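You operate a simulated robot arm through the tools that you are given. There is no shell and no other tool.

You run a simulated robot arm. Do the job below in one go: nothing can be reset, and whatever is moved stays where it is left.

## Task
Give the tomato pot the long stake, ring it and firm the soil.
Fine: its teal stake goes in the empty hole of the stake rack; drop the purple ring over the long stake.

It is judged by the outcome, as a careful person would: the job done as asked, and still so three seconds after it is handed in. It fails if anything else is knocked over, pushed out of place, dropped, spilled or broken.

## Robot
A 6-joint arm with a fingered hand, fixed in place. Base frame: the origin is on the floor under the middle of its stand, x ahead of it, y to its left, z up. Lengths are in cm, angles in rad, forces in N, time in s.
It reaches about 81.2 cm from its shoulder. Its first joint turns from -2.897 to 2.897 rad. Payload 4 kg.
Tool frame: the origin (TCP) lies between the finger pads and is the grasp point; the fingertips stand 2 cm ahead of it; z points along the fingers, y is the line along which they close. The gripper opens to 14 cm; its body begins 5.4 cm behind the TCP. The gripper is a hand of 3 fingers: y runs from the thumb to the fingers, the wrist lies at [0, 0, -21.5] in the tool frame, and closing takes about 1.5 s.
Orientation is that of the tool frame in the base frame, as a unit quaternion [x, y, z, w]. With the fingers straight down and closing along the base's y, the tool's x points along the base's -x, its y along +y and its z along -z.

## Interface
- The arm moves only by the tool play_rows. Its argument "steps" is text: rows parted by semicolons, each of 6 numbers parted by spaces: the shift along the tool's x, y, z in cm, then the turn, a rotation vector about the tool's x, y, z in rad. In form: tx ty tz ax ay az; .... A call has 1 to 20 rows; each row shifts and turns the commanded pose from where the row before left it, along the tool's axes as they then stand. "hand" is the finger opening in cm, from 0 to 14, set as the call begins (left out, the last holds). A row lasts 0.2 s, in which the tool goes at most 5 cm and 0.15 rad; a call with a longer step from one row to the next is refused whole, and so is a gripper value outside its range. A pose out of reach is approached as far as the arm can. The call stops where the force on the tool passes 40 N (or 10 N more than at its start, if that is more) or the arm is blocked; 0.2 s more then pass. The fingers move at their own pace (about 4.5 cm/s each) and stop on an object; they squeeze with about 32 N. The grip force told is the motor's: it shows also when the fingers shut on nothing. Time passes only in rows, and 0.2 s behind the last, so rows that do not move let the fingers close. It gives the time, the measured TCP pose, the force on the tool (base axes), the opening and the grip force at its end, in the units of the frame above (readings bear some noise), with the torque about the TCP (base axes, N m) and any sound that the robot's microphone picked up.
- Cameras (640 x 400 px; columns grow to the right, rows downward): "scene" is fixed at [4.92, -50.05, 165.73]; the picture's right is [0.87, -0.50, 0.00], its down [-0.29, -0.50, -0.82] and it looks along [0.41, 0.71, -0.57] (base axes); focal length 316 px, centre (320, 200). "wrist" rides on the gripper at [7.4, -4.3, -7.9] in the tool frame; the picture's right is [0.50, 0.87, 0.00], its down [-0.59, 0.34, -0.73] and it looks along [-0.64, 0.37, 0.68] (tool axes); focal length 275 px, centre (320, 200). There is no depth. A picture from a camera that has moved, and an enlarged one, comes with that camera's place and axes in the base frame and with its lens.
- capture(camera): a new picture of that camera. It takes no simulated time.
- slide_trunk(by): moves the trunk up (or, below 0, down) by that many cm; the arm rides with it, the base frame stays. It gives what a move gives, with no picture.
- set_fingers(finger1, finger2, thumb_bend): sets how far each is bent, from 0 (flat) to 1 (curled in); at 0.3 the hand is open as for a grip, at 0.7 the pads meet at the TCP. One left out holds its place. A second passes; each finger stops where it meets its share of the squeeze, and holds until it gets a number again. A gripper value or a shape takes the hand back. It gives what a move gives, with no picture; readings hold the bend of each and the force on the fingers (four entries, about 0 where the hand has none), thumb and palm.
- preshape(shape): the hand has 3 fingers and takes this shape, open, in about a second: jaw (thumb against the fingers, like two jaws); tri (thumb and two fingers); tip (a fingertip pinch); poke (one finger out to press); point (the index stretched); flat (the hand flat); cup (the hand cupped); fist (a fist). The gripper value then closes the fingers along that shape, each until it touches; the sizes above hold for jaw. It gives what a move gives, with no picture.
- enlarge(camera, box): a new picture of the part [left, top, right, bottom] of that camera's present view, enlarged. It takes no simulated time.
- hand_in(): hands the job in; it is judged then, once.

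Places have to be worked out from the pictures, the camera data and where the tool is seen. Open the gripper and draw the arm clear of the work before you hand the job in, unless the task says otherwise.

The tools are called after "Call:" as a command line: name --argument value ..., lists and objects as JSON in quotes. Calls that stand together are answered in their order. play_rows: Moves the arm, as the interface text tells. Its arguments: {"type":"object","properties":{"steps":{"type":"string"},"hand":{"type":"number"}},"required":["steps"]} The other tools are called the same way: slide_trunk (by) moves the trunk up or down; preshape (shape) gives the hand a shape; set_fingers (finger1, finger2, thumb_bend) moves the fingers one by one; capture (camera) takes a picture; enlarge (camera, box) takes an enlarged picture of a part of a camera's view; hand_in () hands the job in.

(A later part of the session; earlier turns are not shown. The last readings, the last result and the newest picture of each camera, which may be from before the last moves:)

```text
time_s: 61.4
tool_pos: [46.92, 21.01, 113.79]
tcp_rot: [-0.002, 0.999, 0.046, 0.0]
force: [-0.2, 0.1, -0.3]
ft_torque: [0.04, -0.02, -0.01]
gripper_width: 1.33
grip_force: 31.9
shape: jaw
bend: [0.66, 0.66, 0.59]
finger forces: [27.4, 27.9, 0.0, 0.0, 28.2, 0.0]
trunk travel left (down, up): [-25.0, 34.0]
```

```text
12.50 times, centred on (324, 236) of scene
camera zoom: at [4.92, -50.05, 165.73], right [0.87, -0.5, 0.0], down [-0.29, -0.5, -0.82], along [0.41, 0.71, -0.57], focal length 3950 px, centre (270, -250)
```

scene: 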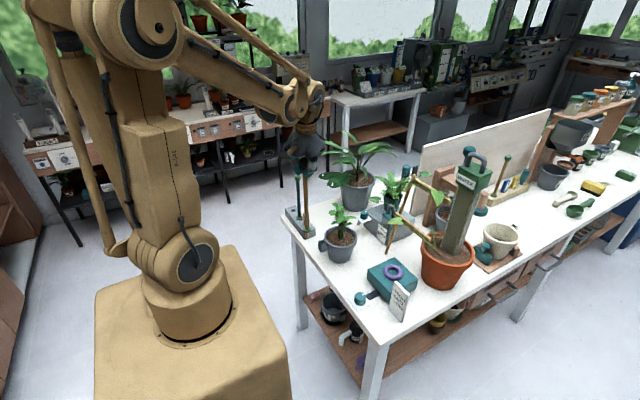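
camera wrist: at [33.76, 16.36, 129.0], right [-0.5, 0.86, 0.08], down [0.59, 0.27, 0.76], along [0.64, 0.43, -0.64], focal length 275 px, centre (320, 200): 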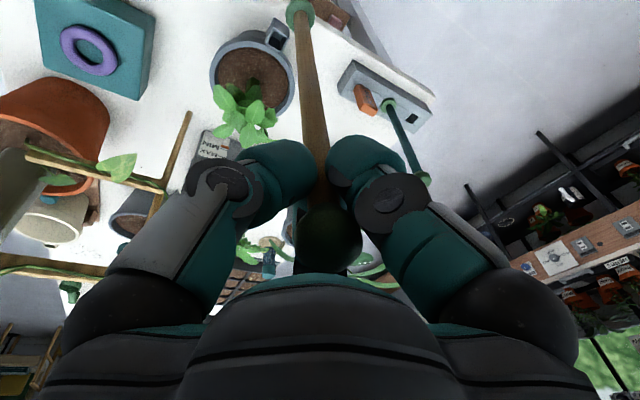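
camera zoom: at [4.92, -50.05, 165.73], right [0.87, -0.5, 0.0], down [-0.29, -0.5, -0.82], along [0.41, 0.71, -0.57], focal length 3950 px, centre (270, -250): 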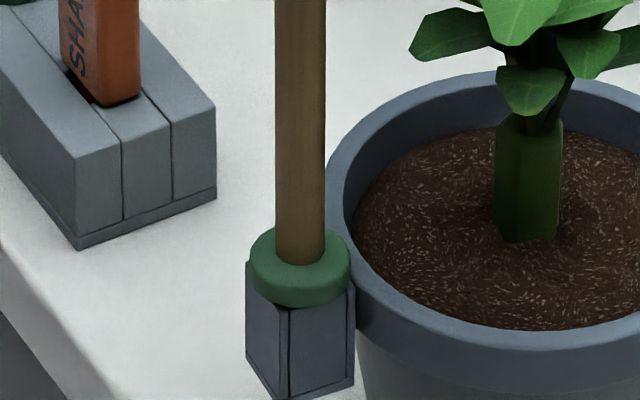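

The collar is at the same height the teal one was, so it is seated. I open the fingers to release it.

Call:
play_rows --steps "0 0 0 0 0 0; 0 0 0 0 0 0; 0 0 0 0 0 0; 0 0 0 0 0 0; 0 0 0 0 0 0; 0 0 0 0 0 0" --hand 6.5

Call:
capture --camera "wrist"

Call:
enlarge --camera "scene" --box '[285, 140, 375, 260]'

```text
time_s: 62.8
tool_pos: [46.84, 21.04, 113.77]
tcp_rot: [-0.001, 0.999, 0.046, 0.0]
force: [-0.3, -0.7, 0.5]
ft_torque: [-0.04, 0.03, -0.01]
gripper_width: 6.42
grip_force: 0.1
shape: jaw
bend: [0.36, 0.36, 0.35]
finger forces: [0.0, 0.0, 0.0, 0.0, 0.1, 0.0]
trunk travel left (down, up): [-25.0, 34.0]
```

```text
taken
camera wrist: at [39.57, 16.09, 121.28], right [-0.5, 0.86, 0.08], down [0.59, 0.27, 0.76], along [0.64, 0.43, -0.64], focal length 275 px, centre (320, 200)
```

wrist: 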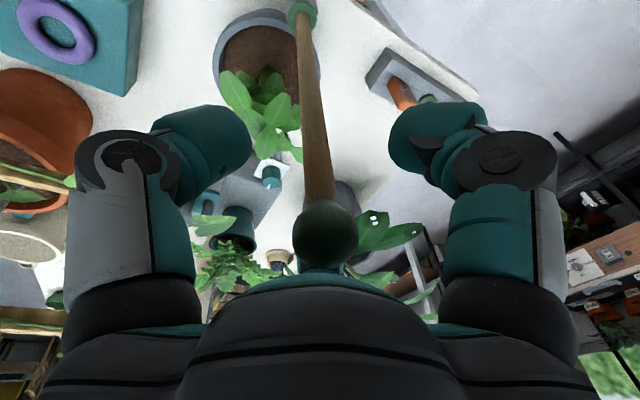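

```text
3.33 times, centred on (330, 200) of scene
camera zoom: at [4.92, -50.05, 165.73], right [0.87, -0.5, 0.0], down [-0.29, -0.5, -0.82], along [0.41, 0.71, -0.57], focal length 1053 px, centre (287, 200)
```

zoom: 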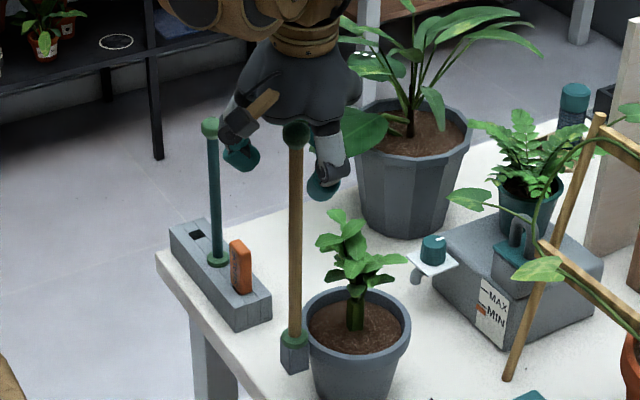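

The long stake stands upright in the pot socket. I lift the hand clear, straighten it, and will then look at the ring from above.

Call:
play_rows --steps "0 0.093 -0.996 0 0 0; 0 0.093 -0.996 0 0 0; 0 0.093 -0.996 0 0 0; 0 0.093 -0.996 0 0 0; 0 0.14 -1.494 0 0 0; 0 0.14 -1.494 0 0 0; 0 0.186 -1.99 0 0 0; 0 0.186 -1.99 0 0 0; 0 0.186 -1.99 0 0 0; 0 0.186 -1.99 0 0 0; 0 0 0 0.093 0 0; 0 0 0 0 0 0"

Call:
capture --camera "wrist"

Call:
capture --camera "scene"

```text
time_s: 65.4
tool_pos: [46.92, 20.98, 128.66]
tcp_rot: [-0.001, 1.0, 0.0, 0.0]
force: [0.6, 0.0, 1.3]
ft_torque: [0.03, -0.04, 0.02]
gripper_width: 6.44
grip_force: 0.1
shape: jaw
bend: [0.36, 0.36, 0.34]
finger forces: [0.0, 0.0, 0.0, 0.1, 0.0, 0.0]
trunk travel left (down, up): [-25.0, 34.0]
```

```text
taken
camera wrist: at [39.68, 16.84, 136.58], right [-0.5, 0.87, 0.0], down [0.59, 0.34, 0.73], along [0.64, 0.37, -0.68], focal length 275 px, centre (320, 200)
```

wrist: 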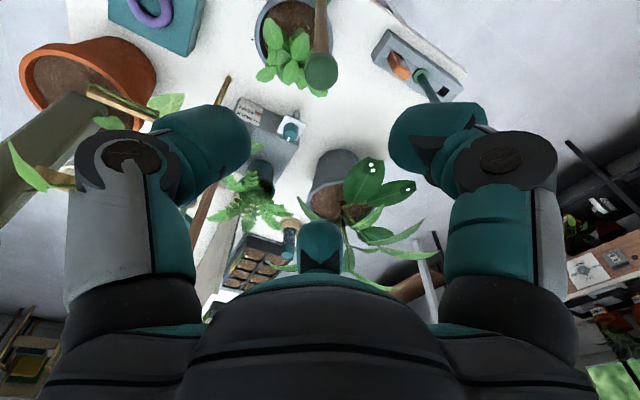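

```text
taken
```

scene: 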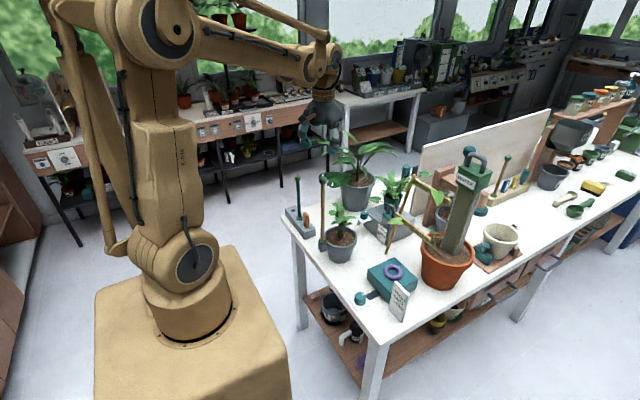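

Everything stands as intended. I now move the hand toward the ring on the teal box, stopping at about (56, 1, 118) for a close look.

Call:
play_rows --steps "0 -2.5 0 0 0 0; -0.5 -2.5 0 0 0 0; -1 -2.5 0 0 0 0; -1.5 -2.5 0 0 0 0; -1.5 -2.5 1.5 0 0 0; -1.5 -2.5 1.5 0 0 0; -1.5 -2.5 2 0 0 0; -1.5 -2.5 2 0 0 0; 0 0 2 0 0 0; 0 0 1.7 0 0 0; 0 0 0 0 0 0"

Call:
capture --camera "wrist"

Call:
capture --camera "scene"

```text
time_s: 67.8
tool_pos: [55.72, 0.88, 118.06]
tcp_rot: [-0.001, 1.0, -0.001, -0.001]
force: [0.4, -0.3, 0.7]
ft_torque: [0.0, 0.0, 0.02]
gripper_width: 6.47
grip_force: 0.0
shape: jaw
bend: [0.36, 0.36, 0.34]
finger forces: [0.0, 0.0, 0.0, 0.1, 0.1, 0.0]
trunk travel left (down, up): [-25.0, 34.0]
```

```text
taken
camera wrist: at [48.28, -3.31, 125.96], right [-0.5, 0.87, 0.0], down [0.59, 0.34, 0.73], along [0.64, 0.37, -0.68], focal length 275 px, centre (320, 200)
```

wrist: 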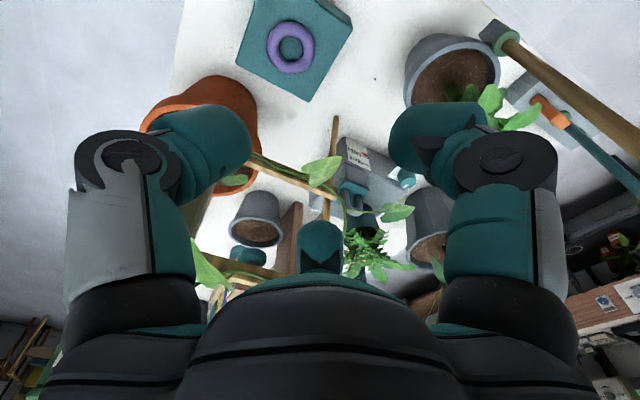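

```text
taken
```

scene: 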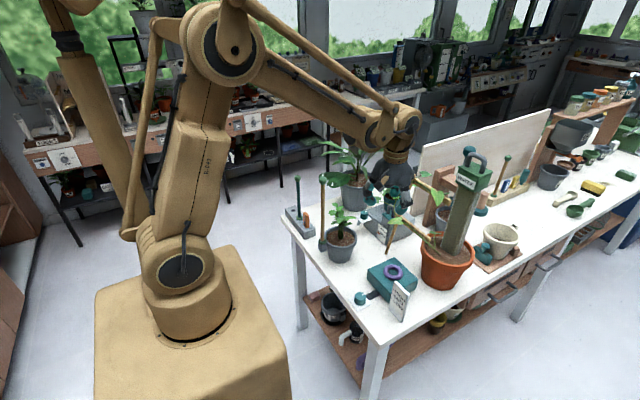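

The ring is visible in the wrist view. I enlarge both views of it to fix its place, the box height and the nearby card.

Call:
enlarge --camera "wrist" --box '[220, 0, 380, 110]'

Call:
enlarge --camera "scene" --box '[360, 250, 430, 325]'

Call:
enlarge --camera "scene" --box '[350, 170, 500, 290]'

```text
3.64 times, centred on (300, 55) of wrist
camera zoom: at [48.28, -3.31, 125.96], right [-0.5, 0.87, 0.0], down [0.59, 0.34, 0.73], along [0.64, 0.37, -0.68], focal length 1001 px, centre (393, 727)
```

zoom: 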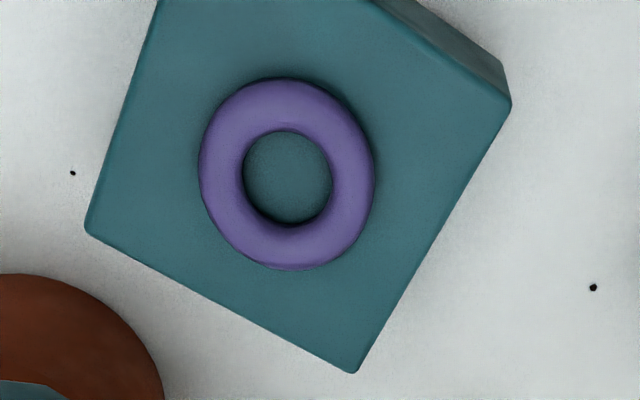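

```text
5.33 times, centred on (395, 288) of scene
camera zoom: at [4.92, -50.05, 165.73], right [0.87, -0.5, 0.0], down [-0.29, -0.5, -0.82], along [0.41, 0.71, -0.57], focal length 1685 px, centre (-80, -267)
```

zoom: 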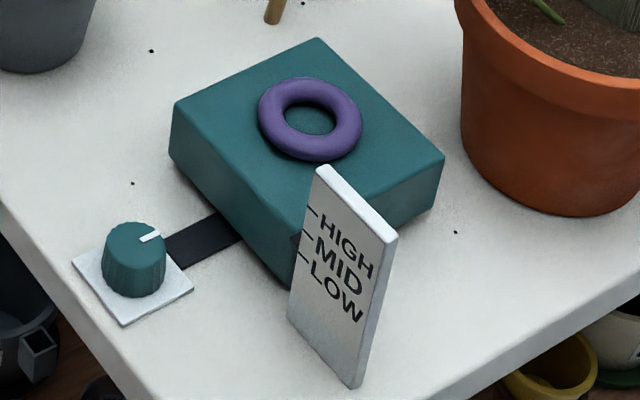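

```text
3.33 times, centred on (425, 230) of scene
camera zoom: at [4.92, -50.05, 165.73], right [0.87, -0.5, 0.0], down [-0.29, -0.5, -0.82], along [0.41, 0.71, -0.57], focal length 1053 px, centre (-30, 100)
```

zoom: 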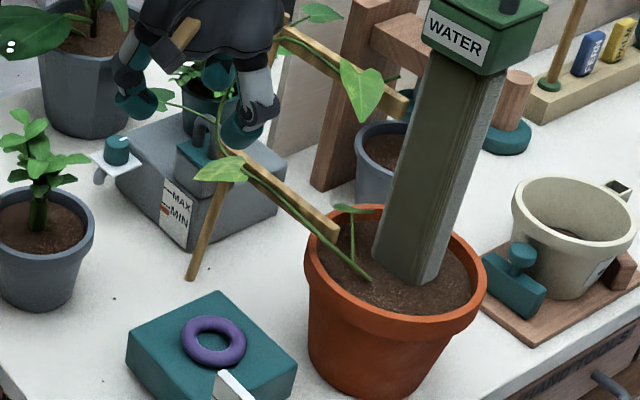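

I put the ring centre at about (61.35, −0.2, 87.1), with an outer diameter of 6.4 cm and an inner one of 3.2, and the box top at z≈86.3. The card stands near (55.5, −7…−12) up to z≈93, right under where the wrist camera would be. I check the fingertip geometry before choosing the hand yaw.

Call:
enlarge --camera "scene" --box '[360, 170, 420, 215]'

Call:
enlarge --camera "wrist" --box '[60, 80, 580, 400]'

```text
8.89 times, centred on (390, 192) of scene
camera zoom: at [4.92, -50.05, 165.73], right [0.87, -0.5, 0.0], down [-0.29, -0.5, -0.82], along [0.41, 0.71, -0.57], focal length 2809 px, centre (-302, 267)
```

zoom: 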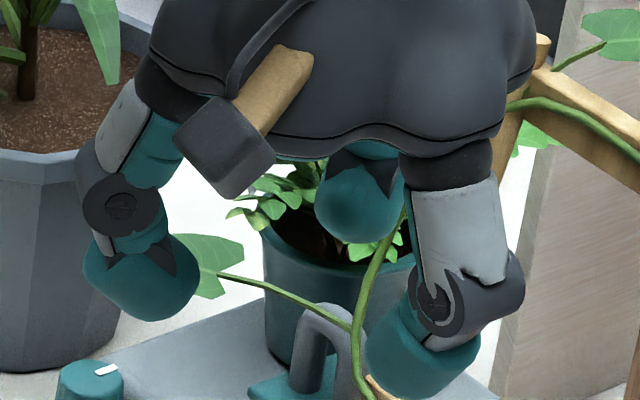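

```text
1.23 times, centred on (320, 240) of wrist
camera zoom: at [48.28, -3.31, 125.96], right [-0.5, 0.87, 0.0], down [0.59, 0.34, 0.73], along [0.64, 0.37, -0.68], focal length 339 px, centre (320, 151)
```

zoom: 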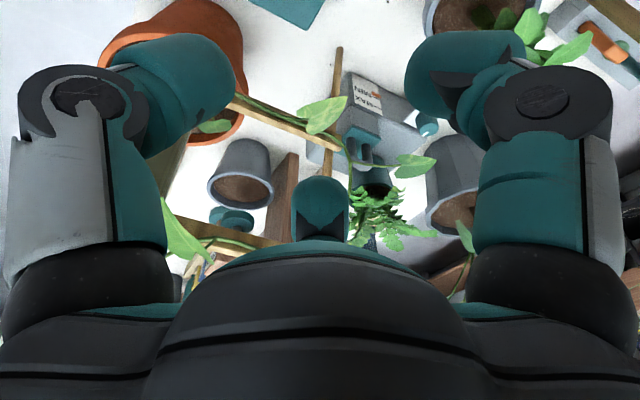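

The tips reach about 2.2 cm below the TCP. I will yaw the hand +50° so that neither the camera nor a finger comes near the card, open to 9.5 cm, and hover over the ring at z≈105.

Call:
play_rows --steps "-1.4 -0.27 1.6 0 0 0; -1.4 -0.27 1.6 0 0 0; -1.4 -0.27 1.6 0 0 0; -1.43 -0.27 1.6 0 0 0; 0 0 0 0 0 -0.1455; 0 0 0 0 0 -0.1455; 0 0 0 0 0 -0.1455; 0 0 0 0 0 -0.1455; 0 0 0 0 0 -0.1455; 0 0 0 0 0 -0.1455; 0 0 2 0 0 0; 0 0 2 0 0 0; 0 0 2 0 0 0; 0 0 0 0 0 0; 0 0 0 0 0 0" --hand 9.5

Call:
capture --camera "wrist"

Call:
enlarge --camera "scene" --box '[340, 190, 460, 325]'

```text
time_s: 71.0
tool_pos: [61.47, 0.24, 105.64]
tcp_rot: [-0.424, 0.906, 0.0, 0.0]
force: [0.3, 0.5, -0.6]
ft_torque: [-0.01, 0.02, -0.03]
gripper_width: 9.47
grip_force: 0.1
shape: jaw
bend: [0.27, 0.27, 0.26]
finger forces: [0.0, 0.0, 0.0, 0.0, 0.0, 0.0]
trunk travel left (down, up): [-25.0, 34.0]
```

```text
taken
camera wrist: at [60.0, -8.21, 113.65], right [-0.99, 0.17, 0.0], down [0.12, 0.67, 0.73], along [0.13, 0.72, -0.68], focal length 275 px, centre (320, 200)
```

wrist: 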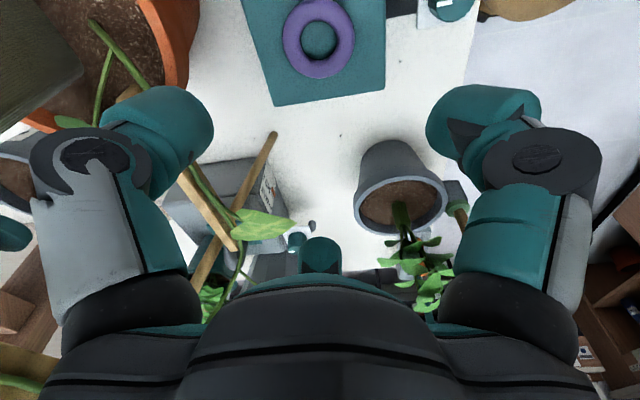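

```text
2.96 times, centred on (400, 258) of scene
camera zoom: at [4.92, -50.05, 165.73], right [0.87, -0.5, 0.0], down [-0.29, -0.5, -0.82], along [0.41, 0.71, -0.57], focal length 936 px, centre (83, 30)
```

zoom: 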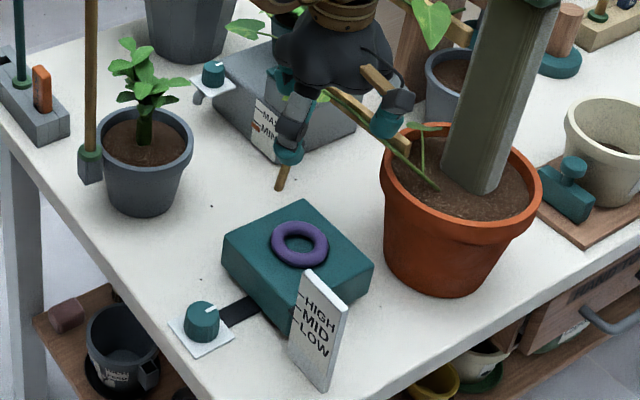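

The yaw is right and the card is well clear. I enlarge the wrist view of the ring for a precise centre.

Call:
enlarge --camera "wrist" --box '[240, 0, 400, 110]'

Call:
enlarge --camera "scene" --box '[372, 252, 412, 282]'

```text
3.64 times, centred on (320, 55) of wrist
camera zoom: at [60.0, -8.21, 113.65], right [-0.99, 0.17, 0.0], down [0.12, 0.67, 0.73], along [0.13, 0.72, -0.68], focal length 1001 px, centre (320, 727)
```

zoom: 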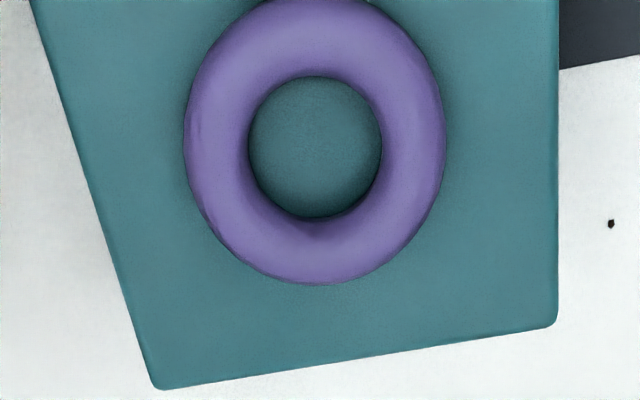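

```text
13.33 times, centred on (392, 267) of scene
camera zoom: at [4.92, -50.05, 165.73], right [0.87, -0.5, 0.0], down [-0.29, -0.5, -0.82], along [0.41, 0.71, -0.57], focal length 4213 px, centre (-640, -693)
```

zoom: 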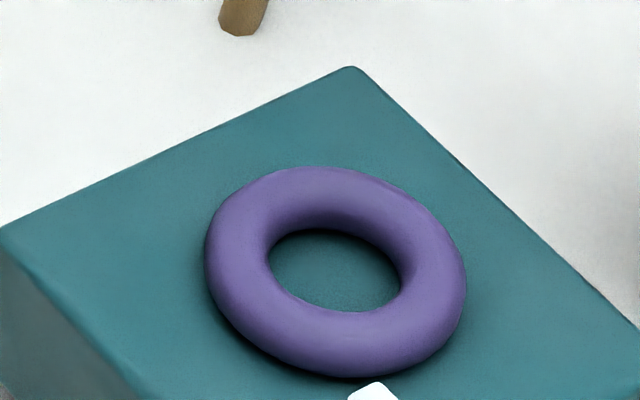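

The ring centre is refined to about (61.53, −0.12, 87.0). I align the TCP over it and descend to z≈92, with the tips still above the ring.

Call:
play_rows --steps "0.12 -0.14 1.5 0 0 0; 0.12 -0.14 1.5 0 0 0; 0 0 1.5 0 0 0; 0 0 1.5 0 0 0; 0 0 1.5 0 0 0; 0 0 1.5 0 0 0; 0 0 1.5 0 0 0; 0 0 1.5 0 0 0; 0 0 1.5 0 0 0; 0 0 0 0 0 0; 0 0 0 0 0 0"

Call:
capture --camera "wrist"

Call:
enlarge --camera "scene" --box '[340, 215, 460, 315]'

```text
time_s: 73.4
tool_pos: [61.46, -0.3, 92.2]
tcp_rot: [-0.424, 0.906, 0.0, 0.0]
force: [0.3, 0.5, -0.8]
ft_torque: [-0.01, 0.0, -0.02]
gripper_width: 9.44
grip_force: 0.0
shape: jaw
bend: [0.27, 0.27, 0.26]
finger forces: [0.0, 0.0, 0.1, 0.0, 0.1, 0.0]
trunk travel left (down, up): [-25.0, 34.0]
```

```text
taken
camera wrist: at [60.14, -8.75, 100.1], right [-0.99, 0.17, 0.0], down [0.12, 0.67, 0.73], along [0.13, 0.72, -0.68], focal length 275 px, centre (320, 200)
```

wrist: 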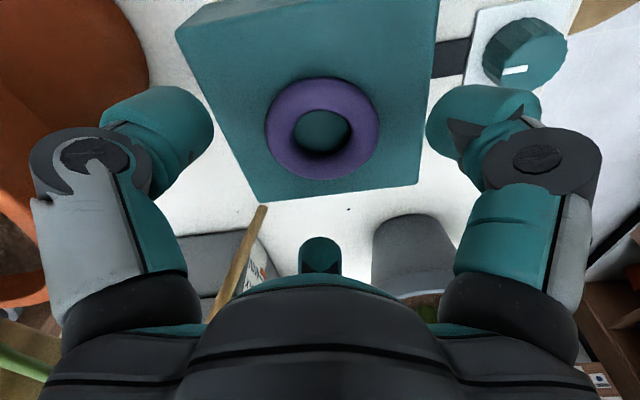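

```text
4.00 times, centred on (400, 265) of scene
camera zoom: at [4.92, -50.05, 165.73], right [0.87, -0.5, 0.0], down [-0.29, -0.5, -0.82], along [0.41, 0.71, -0.57], focal length 1264 px, centre (0, -60)
```

zoom: 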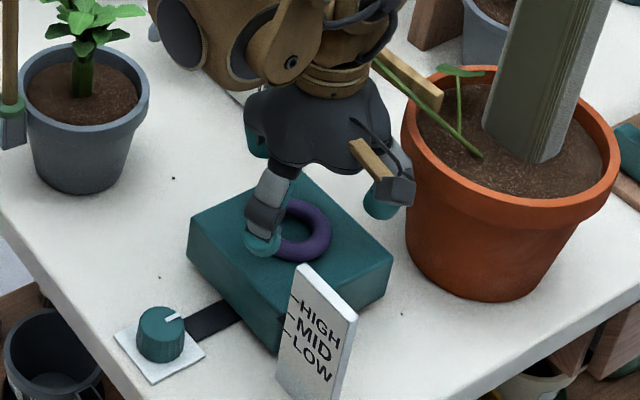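

The ring is centred under the hand (TCP at (61.46, −0.3)). I lower to z≈89.6, then go on in small steps and watch for contact.

Call:
play_rows --steps "0 0 0.7 0 0 0; 0 0 0.7 0 0 0; 0 0 0.7 0 0 0; 0 0 0.5 0 0 0; 0 0 0 0 0 0; 0 0 0 0 0 0"

Call:
enlarge --camera "scene" --box '[370, 245, 430, 290]'

Call:
enlarge --camera "wrist" --box '[160, 60, 480, 280]'

```text
time_s: 74.8
tool_pos: [61.74, -0.23, 89.31]
tcp_rot: [-0.424, 0.906, 0.001, -0.001]
force: [-0.5, 0.1, -0.3]
ft_torque: [0.02, 0.0, -0.01]
gripper_width: 9.46
grip_force: 0.1
shape: jaw
bend: [0.27, 0.27, 0.26]
finger forces: [0.1, 0.1, 0.0, 0.1, 0.0, 0.1]
trunk travel left (down, up): [-25.0, 34.0]
```

```text
8.89 times, centred on (400, 268) of scene
camera zoom: at [4.92, -50.05, 165.73], right [0.87, -0.5, 0.0], down [-0.29, -0.5, -0.82], along [0.41, 0.71, -0.57], focal length 2809 px, centre (-391, -400)
```

zoom: 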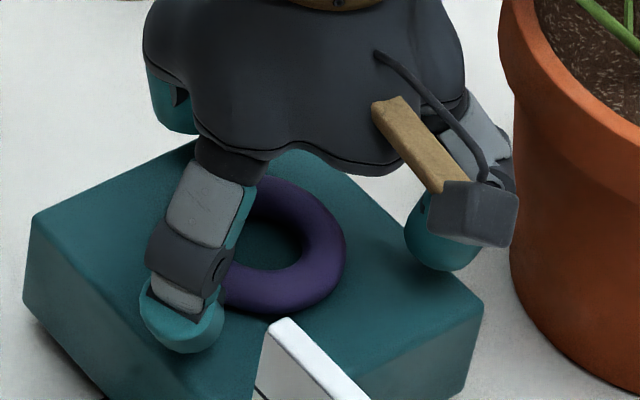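

```text
1.82 times, centred on (320, 170) of wrist
camera zoom: at [60.33, -8.61, 97.34], right [-0.99, 0.17, 0.0], down [0.12, 0.67, 0.73], along [0.13, 0.72, -0.68], focal length 500 px, centre (320, 254)
```

zoom: 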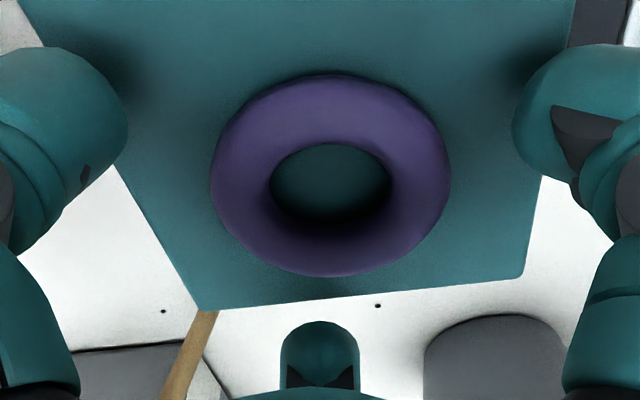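

The fingertips are close above the box and the ring is about 0.25 cm off-centre. I correct and lower 0.3 cm, checking the force.

Call:
play_rows --steps "0.2 0.1 0.1 0 0 0; 0 0 0.2 0 0 0; 0 0 0 0 0 0; 0 0 0 0 0 0"

```text
time_s: 75.8
tool_pos: [61.33, -0.37, 89.29]
tcp_rot: [-0.423, 0.906, 0.001, 0.001]
force: [-0.3, -0.8, 0.1]
ft_torque: [0.04, 0.01, 0.01]
gripper_width: 9.45
grip_force: 0.2
shape: jaw
bend: [0.27, 0.27, 0.26]
finger forces: [0.0, 0.0, 0.0, 0.0, 0.0, 0.1]
trunk travel left (down, up): [-25.0, 34.0]
```

The measured height barely changed and there is no contact force. I step down another 0.3 cm.

Call:
play_rows --steps "0 0 0.15 0 0 0; 0 0 0.15 0 0 0; 0 0 0 0 0 0; 0 0 0 0 0 0"

Call:
enlarge --camera "scene" --box '[370, 245, 430, 290]'

Call:
enlarge --camera "wrist" --box '[160, 60, 480, 280]'

```text
time_s: 76.8
tool_pos: [61.35, -0.3, 88.93]
tcp_rot: [-0.424, 0.906, 0.001, 0.0]
force: [-0.1, -0.4, 0.4]
ft_torque: [-0.01, -0.01, 0.0]
gripper_width: 9.47
grip_force: 0.1
shape: jaw
bend: [0.27, 0.27, 0.26]
finger forces: [0.1, 0.0, 0.0, 0.0, 0.0, 0.0]
trunk travel left (down, up): [-25.0, 34.0]
```

```text
8.89 times, centred on (400, 268) of scene
camera zoom: at [4.92, -50.05, 165.73], right [0.87, -0.5, 0.0], down [-0.29, -0.5, -0.82], along [0.41, 0.71, -0.57], focal length 2809 px, centre (-391, -400)
```

zoom: 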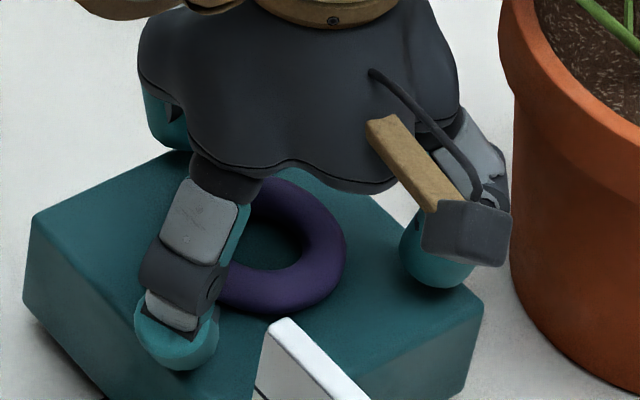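

```text
1.82 times, centred on (320, 170) of wrist
camera zoom: at [60.01, -8.79, 96.81], right [-0.99, 0.17, 0.0], down [0.12, 0.67, 0.73], along [0.13, 0.72, -0.68], focal length 500 px, centre (320, 254)
```

zoom: 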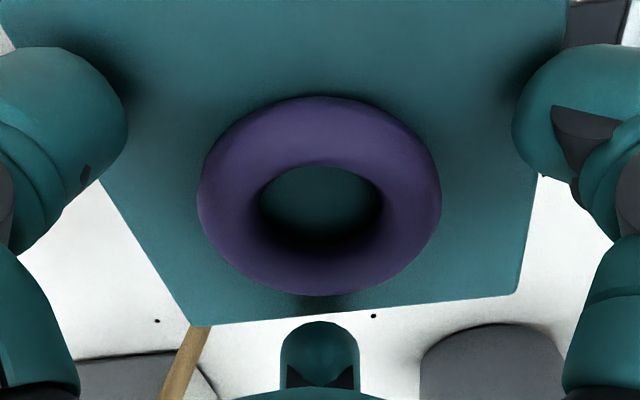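

The ring is centred between the three fingers and the tips sit just above the box. I close the hand on the ring's outer edge.

Call:
play_rows --steps "0 0 0 0 0 0; 0 0 0 0 0 0; 0 0 0 0 0 0; 0 0 0 0 0 0; 0 0 0 0 0 0; 0 0 0 0 0 0; 0 0 0 0 0 0" --hand 5.5

Call:
enlarge --camera "scene" --box '[370, 245, 430, 290]'

Call:
enlarge --camera "wrist" --box '[160, 60, 480, 280]'

```text
time_s: 78.4
tool_pos: [61.39, -0.25, 88.98]
tcp_rot: [-0.423, 0.906, -0.001, 0.0]
force: [-0.6, 0.9, 0.3]
ft_torque: [0.02, -0.02, 0.01]
gripper_width: 5.54
grip_force: 0.1
shape: jaw
bend: [0.38, 0.38, 0.37]
finger forces: [0.0, 0.3, 0.0, 0.1, 0.4, 0.1]
trunk travel left (down, up): [-25.0, 34.0]
```

```text
8.89 times, centred on (400, 268) of scene
camera zoom: at [4.92, -50.05, 165.73], right [0.87, -0.5, 0.0], down [-0.29, -0.5, -0.82], along [0.41, 0.71, -0.57], focal length 2809 px, centre (-391, -400)
```

zoom: 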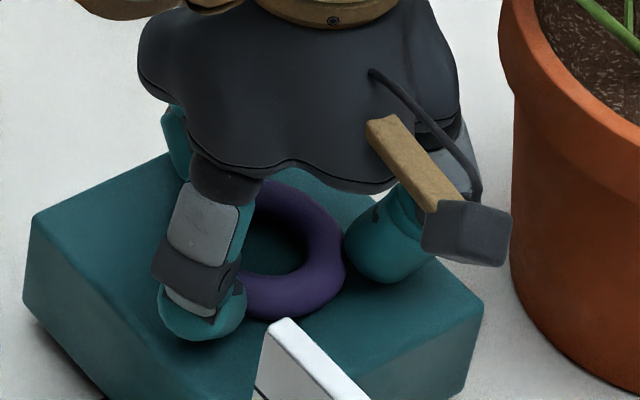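

```text
1.82 times, centred on (320, 170) of wrist
camera zoom: at [60.01, -8.79, 96.81], right [-0.99, 0.17, 0.0], down [0.12, 0.67, 0.73], along [0.13, 0.72, -0.68], focal length 500 px, centre (320, 254)
```

zoom: 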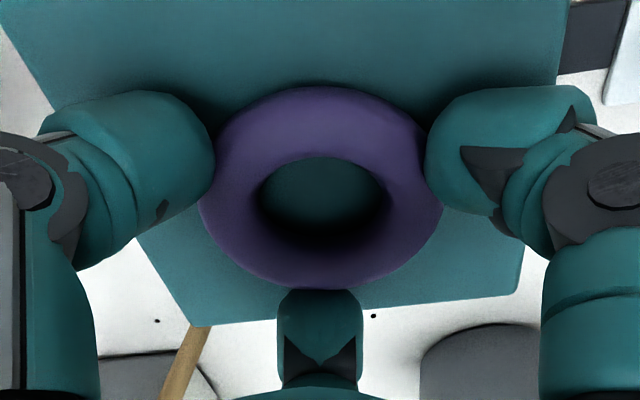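

All three fingertips are at the ring and have centred it. I close further to grip it.

Call:
play_rows --steps "0 0 0 0 0 0; 0 0 0 0 0 0; 0 0 0 0 0 0; 0 0 0 0 0 0; 0 0 0 0 0 0" --hand 4

Call:
enlarge --camera "scene" --box '[370, 245, 430, 290]'

Call:
enlarge --camera "wrist" --box '[160, 60, 480, 280]'

```text
time_s: 79.6
tool_pos: [61.41, -0.39, 88.93]
tcp_rot: [-0.423, 0.906, 0.001, 0.001]
force: [4.6, -0.8, 13.7]
ft_torque: [-0.12, -0.18, 0.02]
gripper_width: 4.78
grip_force: 32.3
shape: jaw
bend: [0.42, 0.41, 0.41]
finger forces: [25.0, 25.5, 0.0, 0.0, 25.3, 0.0]
trunk travel left (down, up): [-25.0, 34.0]
```

```text
8.89 times, centred on (400, 268) of scene
camera zoom: at [4.92, -50.05, 165.73], right [0.87, -0.5, 0.0], down [-0.29, -0.5, -0.82], along [0.41, 0.71, -0.57], focal length 2809 px, centre (-391, -400)
```

zoom: 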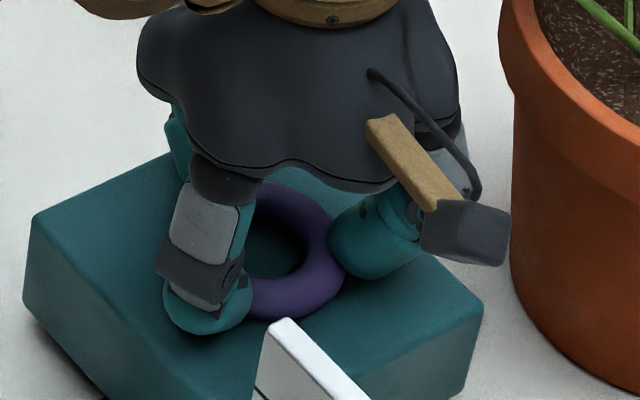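

```text
1.82 times, centred on (320, 170) of wrist
camera zoom: at [59.97, -8.8, 96.87], right [-0.99, 0.17, 0.0], down [0.12, 0.67, 0.73], along [0.13, 0.72, -0.68], focal length 500 px, centre (320, 254)
```

zoom: 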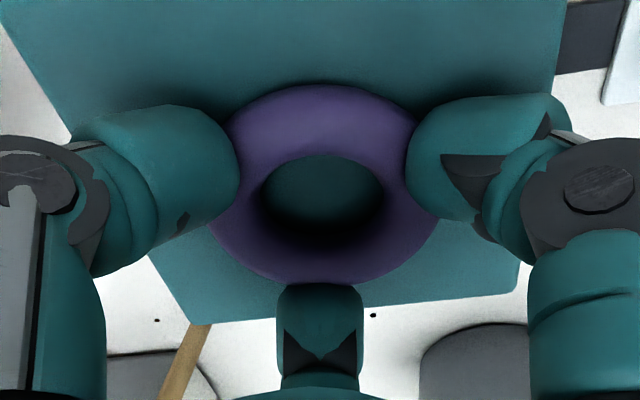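

The ring is gripped with 25 N per finger, and there is some downward push on the box because contact is slightly above the ring's mid-line. I lift very slowly and see whether it comes along.

Call:
play_rows --steps "0 0 -0.1 0 0 0; 0 0 -0.1 0 0 0; 0 0 -0.1 0 0 0; 0 0 -0.1 0 0 0; 0 0 -0.2 0 0 0; 0 0 -0.2 0 0 0; 0 0 -0.2 0 0 0; 0 0 0 0 0 0"

Call:
enlarge --camera "scene" --box '[370, 245, 430, 290]'

Call:
enlarge --camera "wrist" --box '[160, 60, 480, 280]'

```text
time_s: 81.4
tool_pos: [61.41, -0.35, 89.94]
tcp_rot: [-0.424, 0.906, 0.0, 0.0]
force: [-0.3, -0.7, 0.9]
ft_torque: [0.0, -0.02, 0.01]
gripper_width: 3.53
grip_force: 31.6
shape: jaw
bend: [1.0, 1.0, 0.5]
finger forces: [0.1, 0.0, 0.0, 0.0, 0.0, 0.0]
trunk travel left (down, up): [-25.0, 34.0]
```

```text
8.89 times, centred on (400, 268) of scene
camera zoom: at [4.92, -50.05, 165.73], right [0.87, -0.5, 0.0], down [-0.29, -0.5, -0.82], along [0.41, 0.71, -0.57], focal length 2809 px, centre (-391, -400)
```

zoom: 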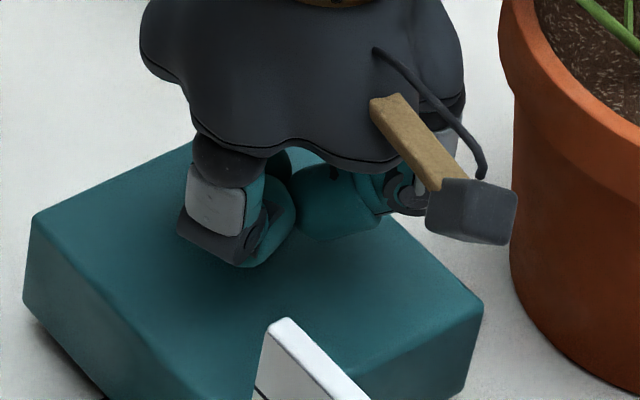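

```text
1.82 times, centred on (320, 170) of wrist
camera zoom: at [59.97, -8.79, 97.83], right [-0.99, 0.17, 0.0], down [0.12, 0.67, 0.73], along [0.13, 0.72, -0.68], focal length 500 px, centre (320, 254)
```

zoom: 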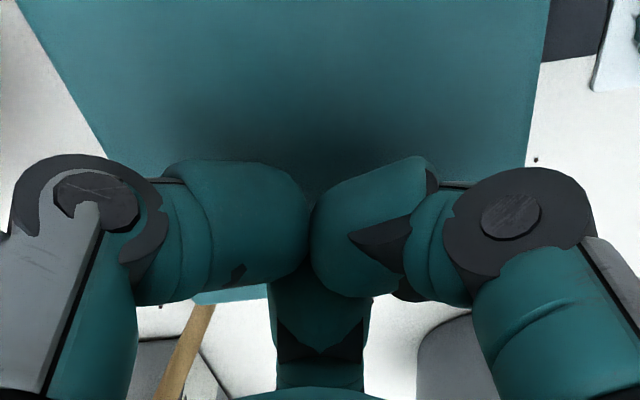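

The fingers slipped and curled in, and I no longer see the ring on the box. I look around for it before moving anything.

Call:
capture --camera "scene"

Call:
capture --camera "wrist"

Call:
enlarge --camera "scene" --box '[330, 225, 470, 335]'

```text
taken
```

scene: 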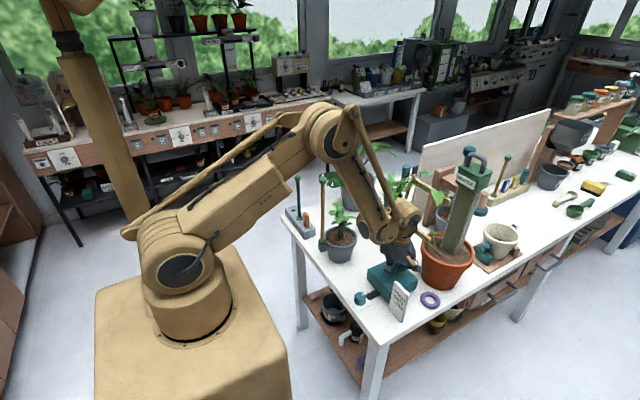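

```text
taken
camera wrist: at [59.97, -8.79, 97.83], right [-0.99, 0.17, 0.0], down [0.12, 0.67, 0.73], along [0.13, 0.72, -0.68], focal length 275 px, centre (320, 200)
```

wrist: 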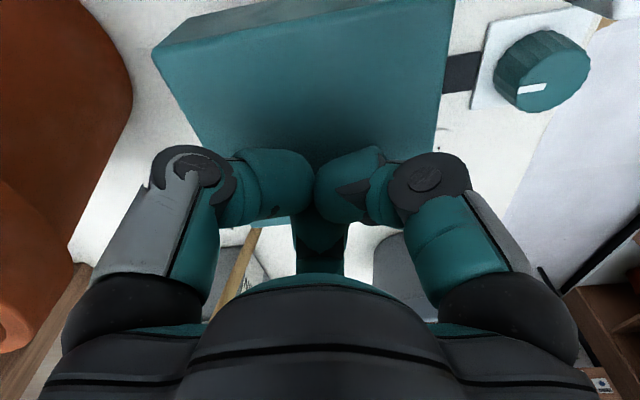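

```text
3.64 times, centred on (400, 280) of scene
camera zoom: at [4.92, -50.05, 165.73], right [0.87, -0.5, 0.0], down [-0.29, -0.5, -0.82], along [0.41, 0.71, -0.57], focal length 1149 px, centre (29, -91)
```

zoom: 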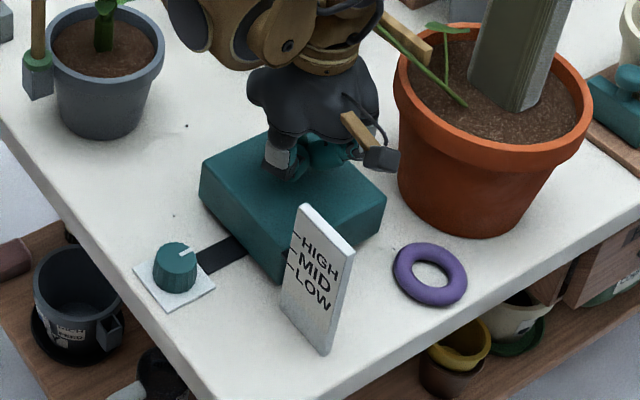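

The ring popped out of the grip and slid off the box. It now lies flat on the bench near the front edge, at about (68.6, −11.2), between the card and the orange pot, and nothing else is disturbed. I raise the hand and reopen it to plan a better grasp.

Call:
play_rows --steps "0 0 -1.5 0 0 0; 0 0 -2 0 0 0; 0 0 -2 0 0 0; 0 0 -2 0 0 0; 0 0 -2 0 0 0; 0 0 -2 0 0 0; 0 0 -2 0 0 0; 0 0 -2 0 0 0; 0 0 -2 0 0 0; 0 0 0 0 0 0"

Call:
enlarge --camera "scene" --box '[370, 235, 490, 325]'

Call:
enlarge --camera "scene" --box '[410, 280, 450, 310]'

Call:
capture --camera "wrist"

```text
time_s: 83.6
tool_pos: [61.43, -0.19, 107.4]
tcp_rot: [-0.423, 0.906, -0.001, 0.0]
force: [-0.4, 0.2, 0.6]
ft_torque: [0.04, -0.01, 0.0]
gripper_width: 3.53
grip_force: 32.1
shape: jaw
bend: [1.0, 1.0, 0.5]
finger forces: [0.1, 0.0, 0.0, 0.1, 0.0, 0.0]
trunk travel left (down, up): [-25.0, 34.0]
```

```text
4.44 times, centred on (430, 280) of scene
camera zoom: at [4.92, -50.05, 165.73], right [0.87, -0.5, 0.0], down [-0.29, -0.5, -0.82], along [0.41, 0.71, -0.57], focal length 1404 px, centre (-169, -156)
```

zoom: 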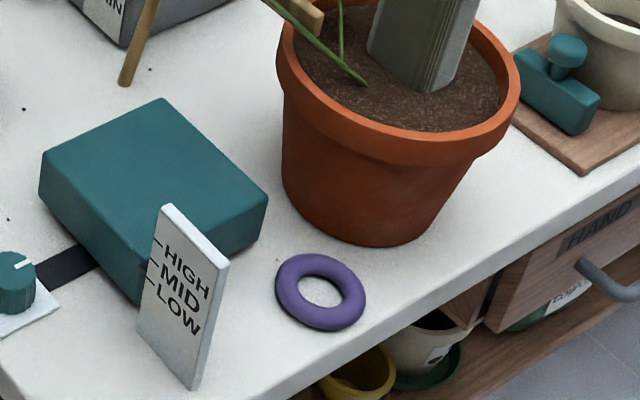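

```text
13.33 times, centred on (430, 295) of scene
camera zoom: at [4.92, -50.05, 165.73], right [0.87, -0.5, 0.0], down [-0.29, -0.5, -0.82], along [0.41, 0.71, -0.57], focal length 4213 px, centre (-1147, -1067)
```

zoom: 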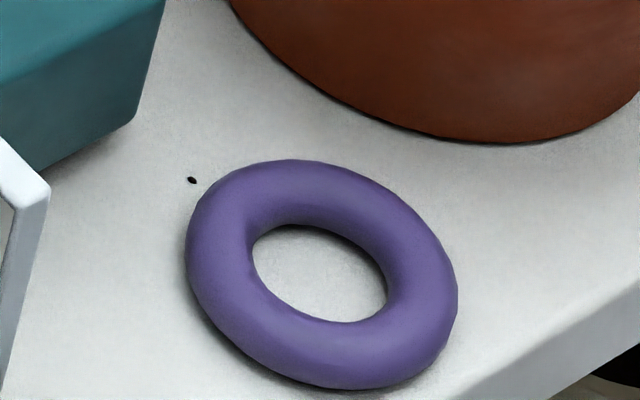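

```text
taken
camera wrist: at [59.99, -8.74, 115.37], right [-0.99, 0.17, 0.0], down [0.12, 0.67, 0.73], along [0.13, 0.72, -0.68], focal length 275 px, centre (320, 200)
```

wrist: 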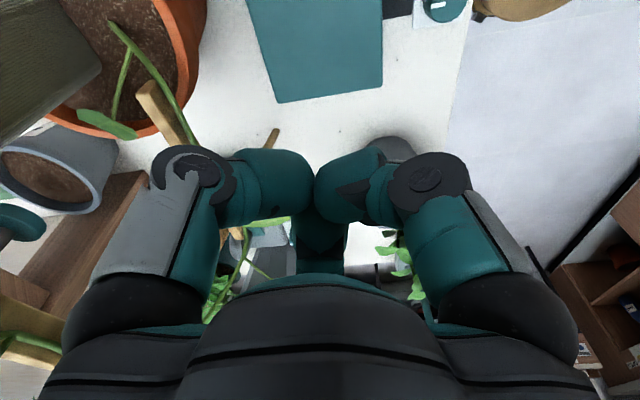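

The ring lies flat at about (68.65, −11.1). The orange pot's rim and the card leave no room for a three-finger grip around it there. I plan to pinch its tube instead, with the thumb inside the hole and the two fingers outside, and carry it back to the middle of the box. First I turn the hand (+55° more yaw) and set a narrow opening at a safe height.

Call:
play_rows --steps "0 0 0 0 0 -0.137; 0 0 0 0 0 -0.137; 0 0 0 0 0 -0.137; 0 0 0 0 0 -0.137; 0 0 0 0 0 -0.137; 0 0 0 0 0 -0.137; 0 0 0 0 0 -0.137; 0 0 0 0 0 0; 0 0 0 0 0 0" --hand 3

Call:
capture --camera "wrist"

Call:
enlarge --camera "scene" --box '[370, 200, 440, 250]'

```text
time_s: 85.6
tool_pos: [61.25, 1.87, 107.54]
tcp_rot: [-0.672, 0.741, -0.002, -0.001]
force: [0.4, -0.4, 0.6]
ft_torque: [-0.02, 0.02, -0.03]
gripper_width: 3.01
grip_force: 0.0
shape: jaw
bend: [0.48, 0.48, 0.48]
finger forces: [0.0, 0.0, 0.0, 0.0, 0.0, 0.0]
out of reach, approached as far as the arm can: row 5, 6, 7
trunk travel left (down, up): [-25.0, 34.0]
```

```text
taken
camera wrist: at [64.96, -5.87, 115.38], right [-0.91, -0.41, 0.0], down [-0.28, 0.62, 0.73], along [-0.3, 0.66, -0.68], focal length 275 px, centre (320, 200)
```

wrist: 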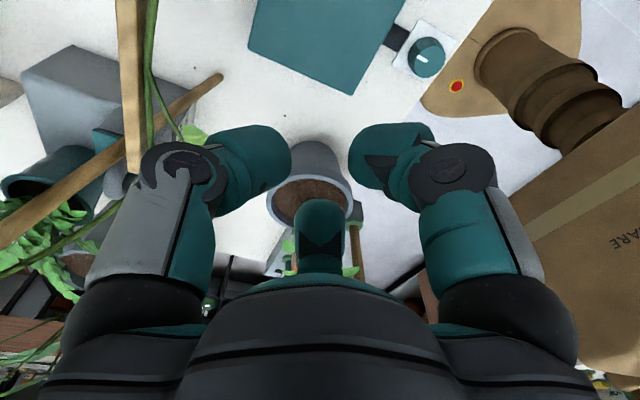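

```text
8.00 times, centred on (405, 225) of scene
camera zoom: at [4.92, -50.05, 165.73], right [0.87, -0.5, 0.0], down [-0.29, -0.5, -0.82], along [0.41, 0.71, -0.57], focal length 2528 px, centre (-360, 0)
```

zoom: 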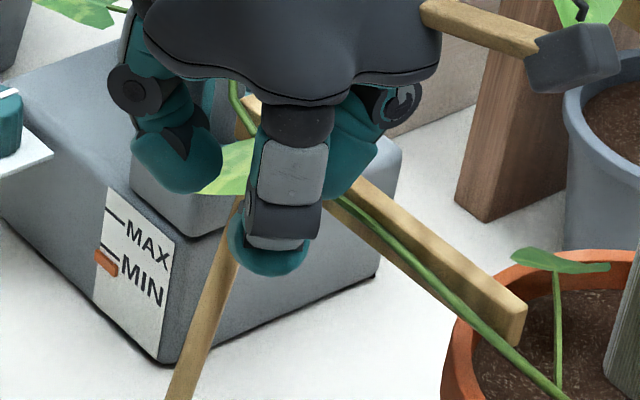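

The yaw limit is near +84°, so I will use yaw 0 instead, where the finger at tool azimuth 30° can go inside the ring. I turn back and move out over the front of the bench at a safe height.

Call:
play_rows --steps "0 0 0 0 0 0.1474; 0 0 0 0 0 0.1474; 0 0 0 0 0 0.1474; 0 0 0 0 0 0.1474; 0 0 0 0 0 0.1474; 0 0 0 0 0 0.1474; 0 0 0 0 0 0.1474; 0 0 0 0 0 0.1474; 0 0 0 0 0 0.1474; 0 0 0 0 0 0.1474; -0.5 -3 0 0 0 0; -0.5 -3 0 0 0 0; -0.5 -3 0 0 0 0; -0.5 -3 0 0 0 0; -0.5 -3.4 0 0 0 0; 0 0 0 0 0 0; 0 0 0 0 0 0"

Call:
set_fingers --finger1 0.3 --finger2 1.0 --thumb_bend 1.0

Call:
capture --camera "wrist"

Call:
capture --camera "scene"

```text
time_s: 89.2
tool_pos: [63.68, -13.71, 107.3]
tcp_rot: [0.0, 1.0, -0.002, 0.0]
force: [0.9, -1.2, 0.1]
ft_torque: [0.01, -0.02, -0.01]
gripper_width: 3.0
grip_force: 0.0
shape: jaw
bend: [0.48, 0.48, 0.48]
finger forces: [0.0, 0.0, 0.0, 0.0, 0.1, 0.0]
trunk travel left (down, up): [-25.0, 34.0]
```

```text
time_s: 90.2
tool_pos: [63.71, -13.81, 107.4]
tcp_rot: [0.001, 1.0, -0.003, 0.0]
force: [0.5, 0.1, -0.4]
ft_torque: [0.0, -0.03, 0.01]
gripper_width: 6.85
grip_force: 0.0
shape: fingers
bend: [0.3, 0.88, 0.81]
finger forces: [0.1, 0.1, 0.0, 0.0, 0.0, 0.1]
trunk travel left (down, up): [-25.0, 34.0]
```

```text
taken
camera wrist: at [56.35, -17.91, 115.24], right [-0.5, 0.87, -0.01], down [0.59, 0.34, 0.73], along [0.64, 0.36, -0.68], focal length 275 px, centre (320, 200)
```

wrist: 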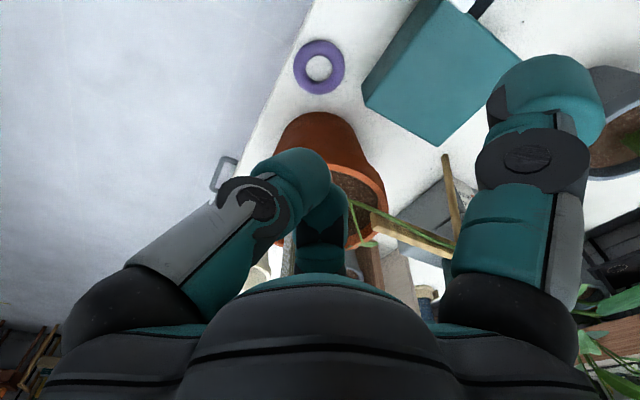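

```text
taken
```

scene: 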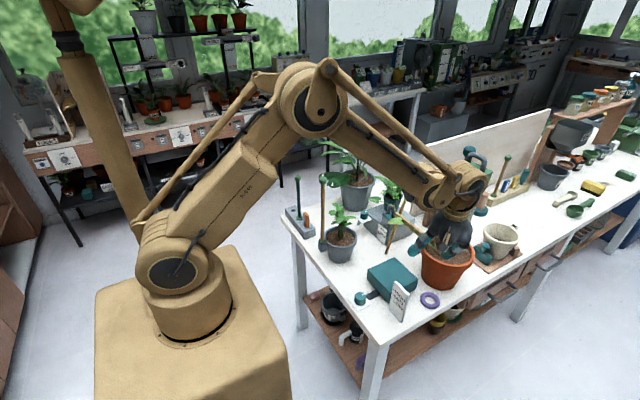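

Finger1 is the one toward base azimuth 150°, so finger2 points toward azimuth 30°, which is the one I want inside the ring for dragging it away from the pot. I set finger2 out and curl the others.

Call:
set_fingers --finger1 1.0 --finger2 0.38 --thumb_bend 1.0

Call:
capture --camera "wrist"

Call:
enlarge --camera "scene" --box '[390, 200, 500, 280]'

```text
time_s: 91.2
tool_pos: [63.63, -13.65, 107.37]
tcp_rot: [0.001, 1.0, -0.003, 0.0]
force: [0.0, -0.1, 0.8]
ft_torque: [-0.02, 0.0, -0.02]
gripper_width: 1.12
grip_force: 0.0
shape: fingers
bend: [0.96, 0.38, 1.0]
finger forces: [0.0, 0.1, 0.0, 0.0, 0.1, 0.0]
trunk travel left (down, up): [-25.0, 34.0]
```

```text
taken
camera wrist: at [56.35, -17.91, 115.25], right [-0.5, 0.87, -0.01], down [0.59, 0.34, 0.73], along [0.64, 0.36, -0.68], focal length 275 px, centre (320, 200)
```

wrist: 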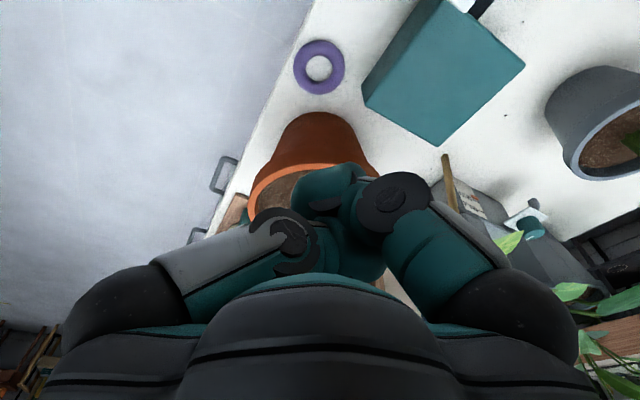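

```text
5.00 times, centred on (445, 240) of scene
camera zoom: at [4.92, -50.05, 165.73], right [0.87, -0.5, 0.0], down [-0.29, -0.5, -0.82], along [0.41, 0.71, -0.57], focal length 1580 px, centre (-305, 0)
```

zoom: 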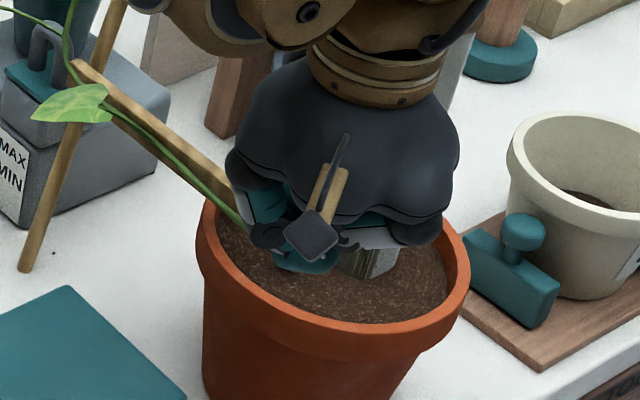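

The curled fingers hide the tip from view. I try the "poke" shape, which is meant to have one finger out, and look at it.

Call:
preshape --shape "poke"

Call:
capture --camera "wrist"

Call:
enlarge --camera "scene" --box '[390, 200, 500, 280]'

```text
time_s: 92.1
tool_pos: [63.61, -13.64, 107.28]
tcp_rot: [0.0, 1.0, -0.004, 0.0]
force: [-0.3, 1.2, -0.4]
ft_torque: [0.01, 0.0, 0.0]
gripper_width: 0.01
grip_force: 0.0
shape: poke
bend: [0.28, 0.28, 0.72]
finger forces: [0.1, 0.0, 0.0, 0.0, 0.0, 0.0]
trunk travel left (down, up): [-25.0, 34.0]
```

```text
taken
camera wrist: at [56.35, -17.91, 115.25], right [-0.5, 0.87, -0.01], down [0.59, 0.34, 0.73], along [0.64, 0.36, -0.68], focal length 275 px, centre (320, 200)
```

wrist: 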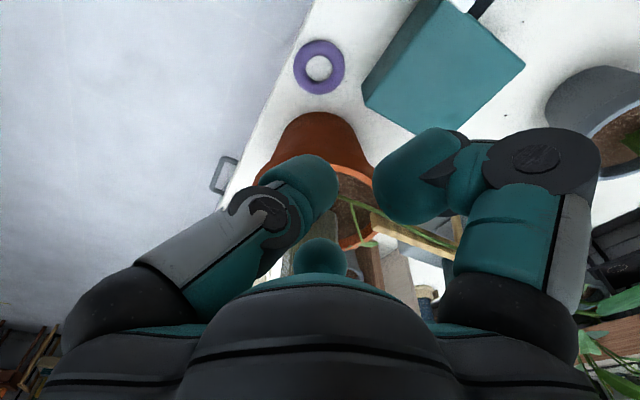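

```text
5.00 times, centred on (445, 240) of scene
camera zoom: at [4.92, -50.05, 165.73], right [0.87, -0.5, 0.0], down [-0.29, -0.5, -0.82], along [0.41, 0.71, -0.57], focal length 1580 px, centre (-305, 0)
```

zoom: 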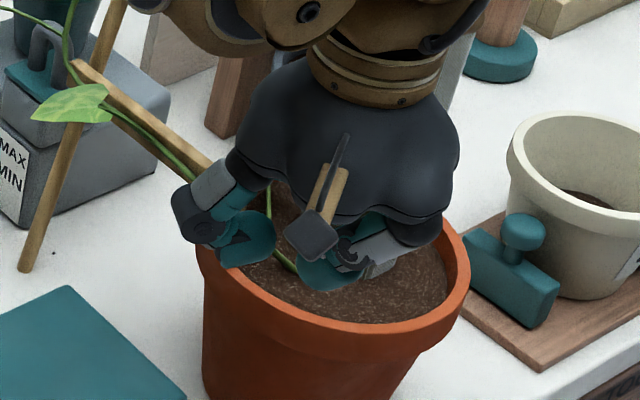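

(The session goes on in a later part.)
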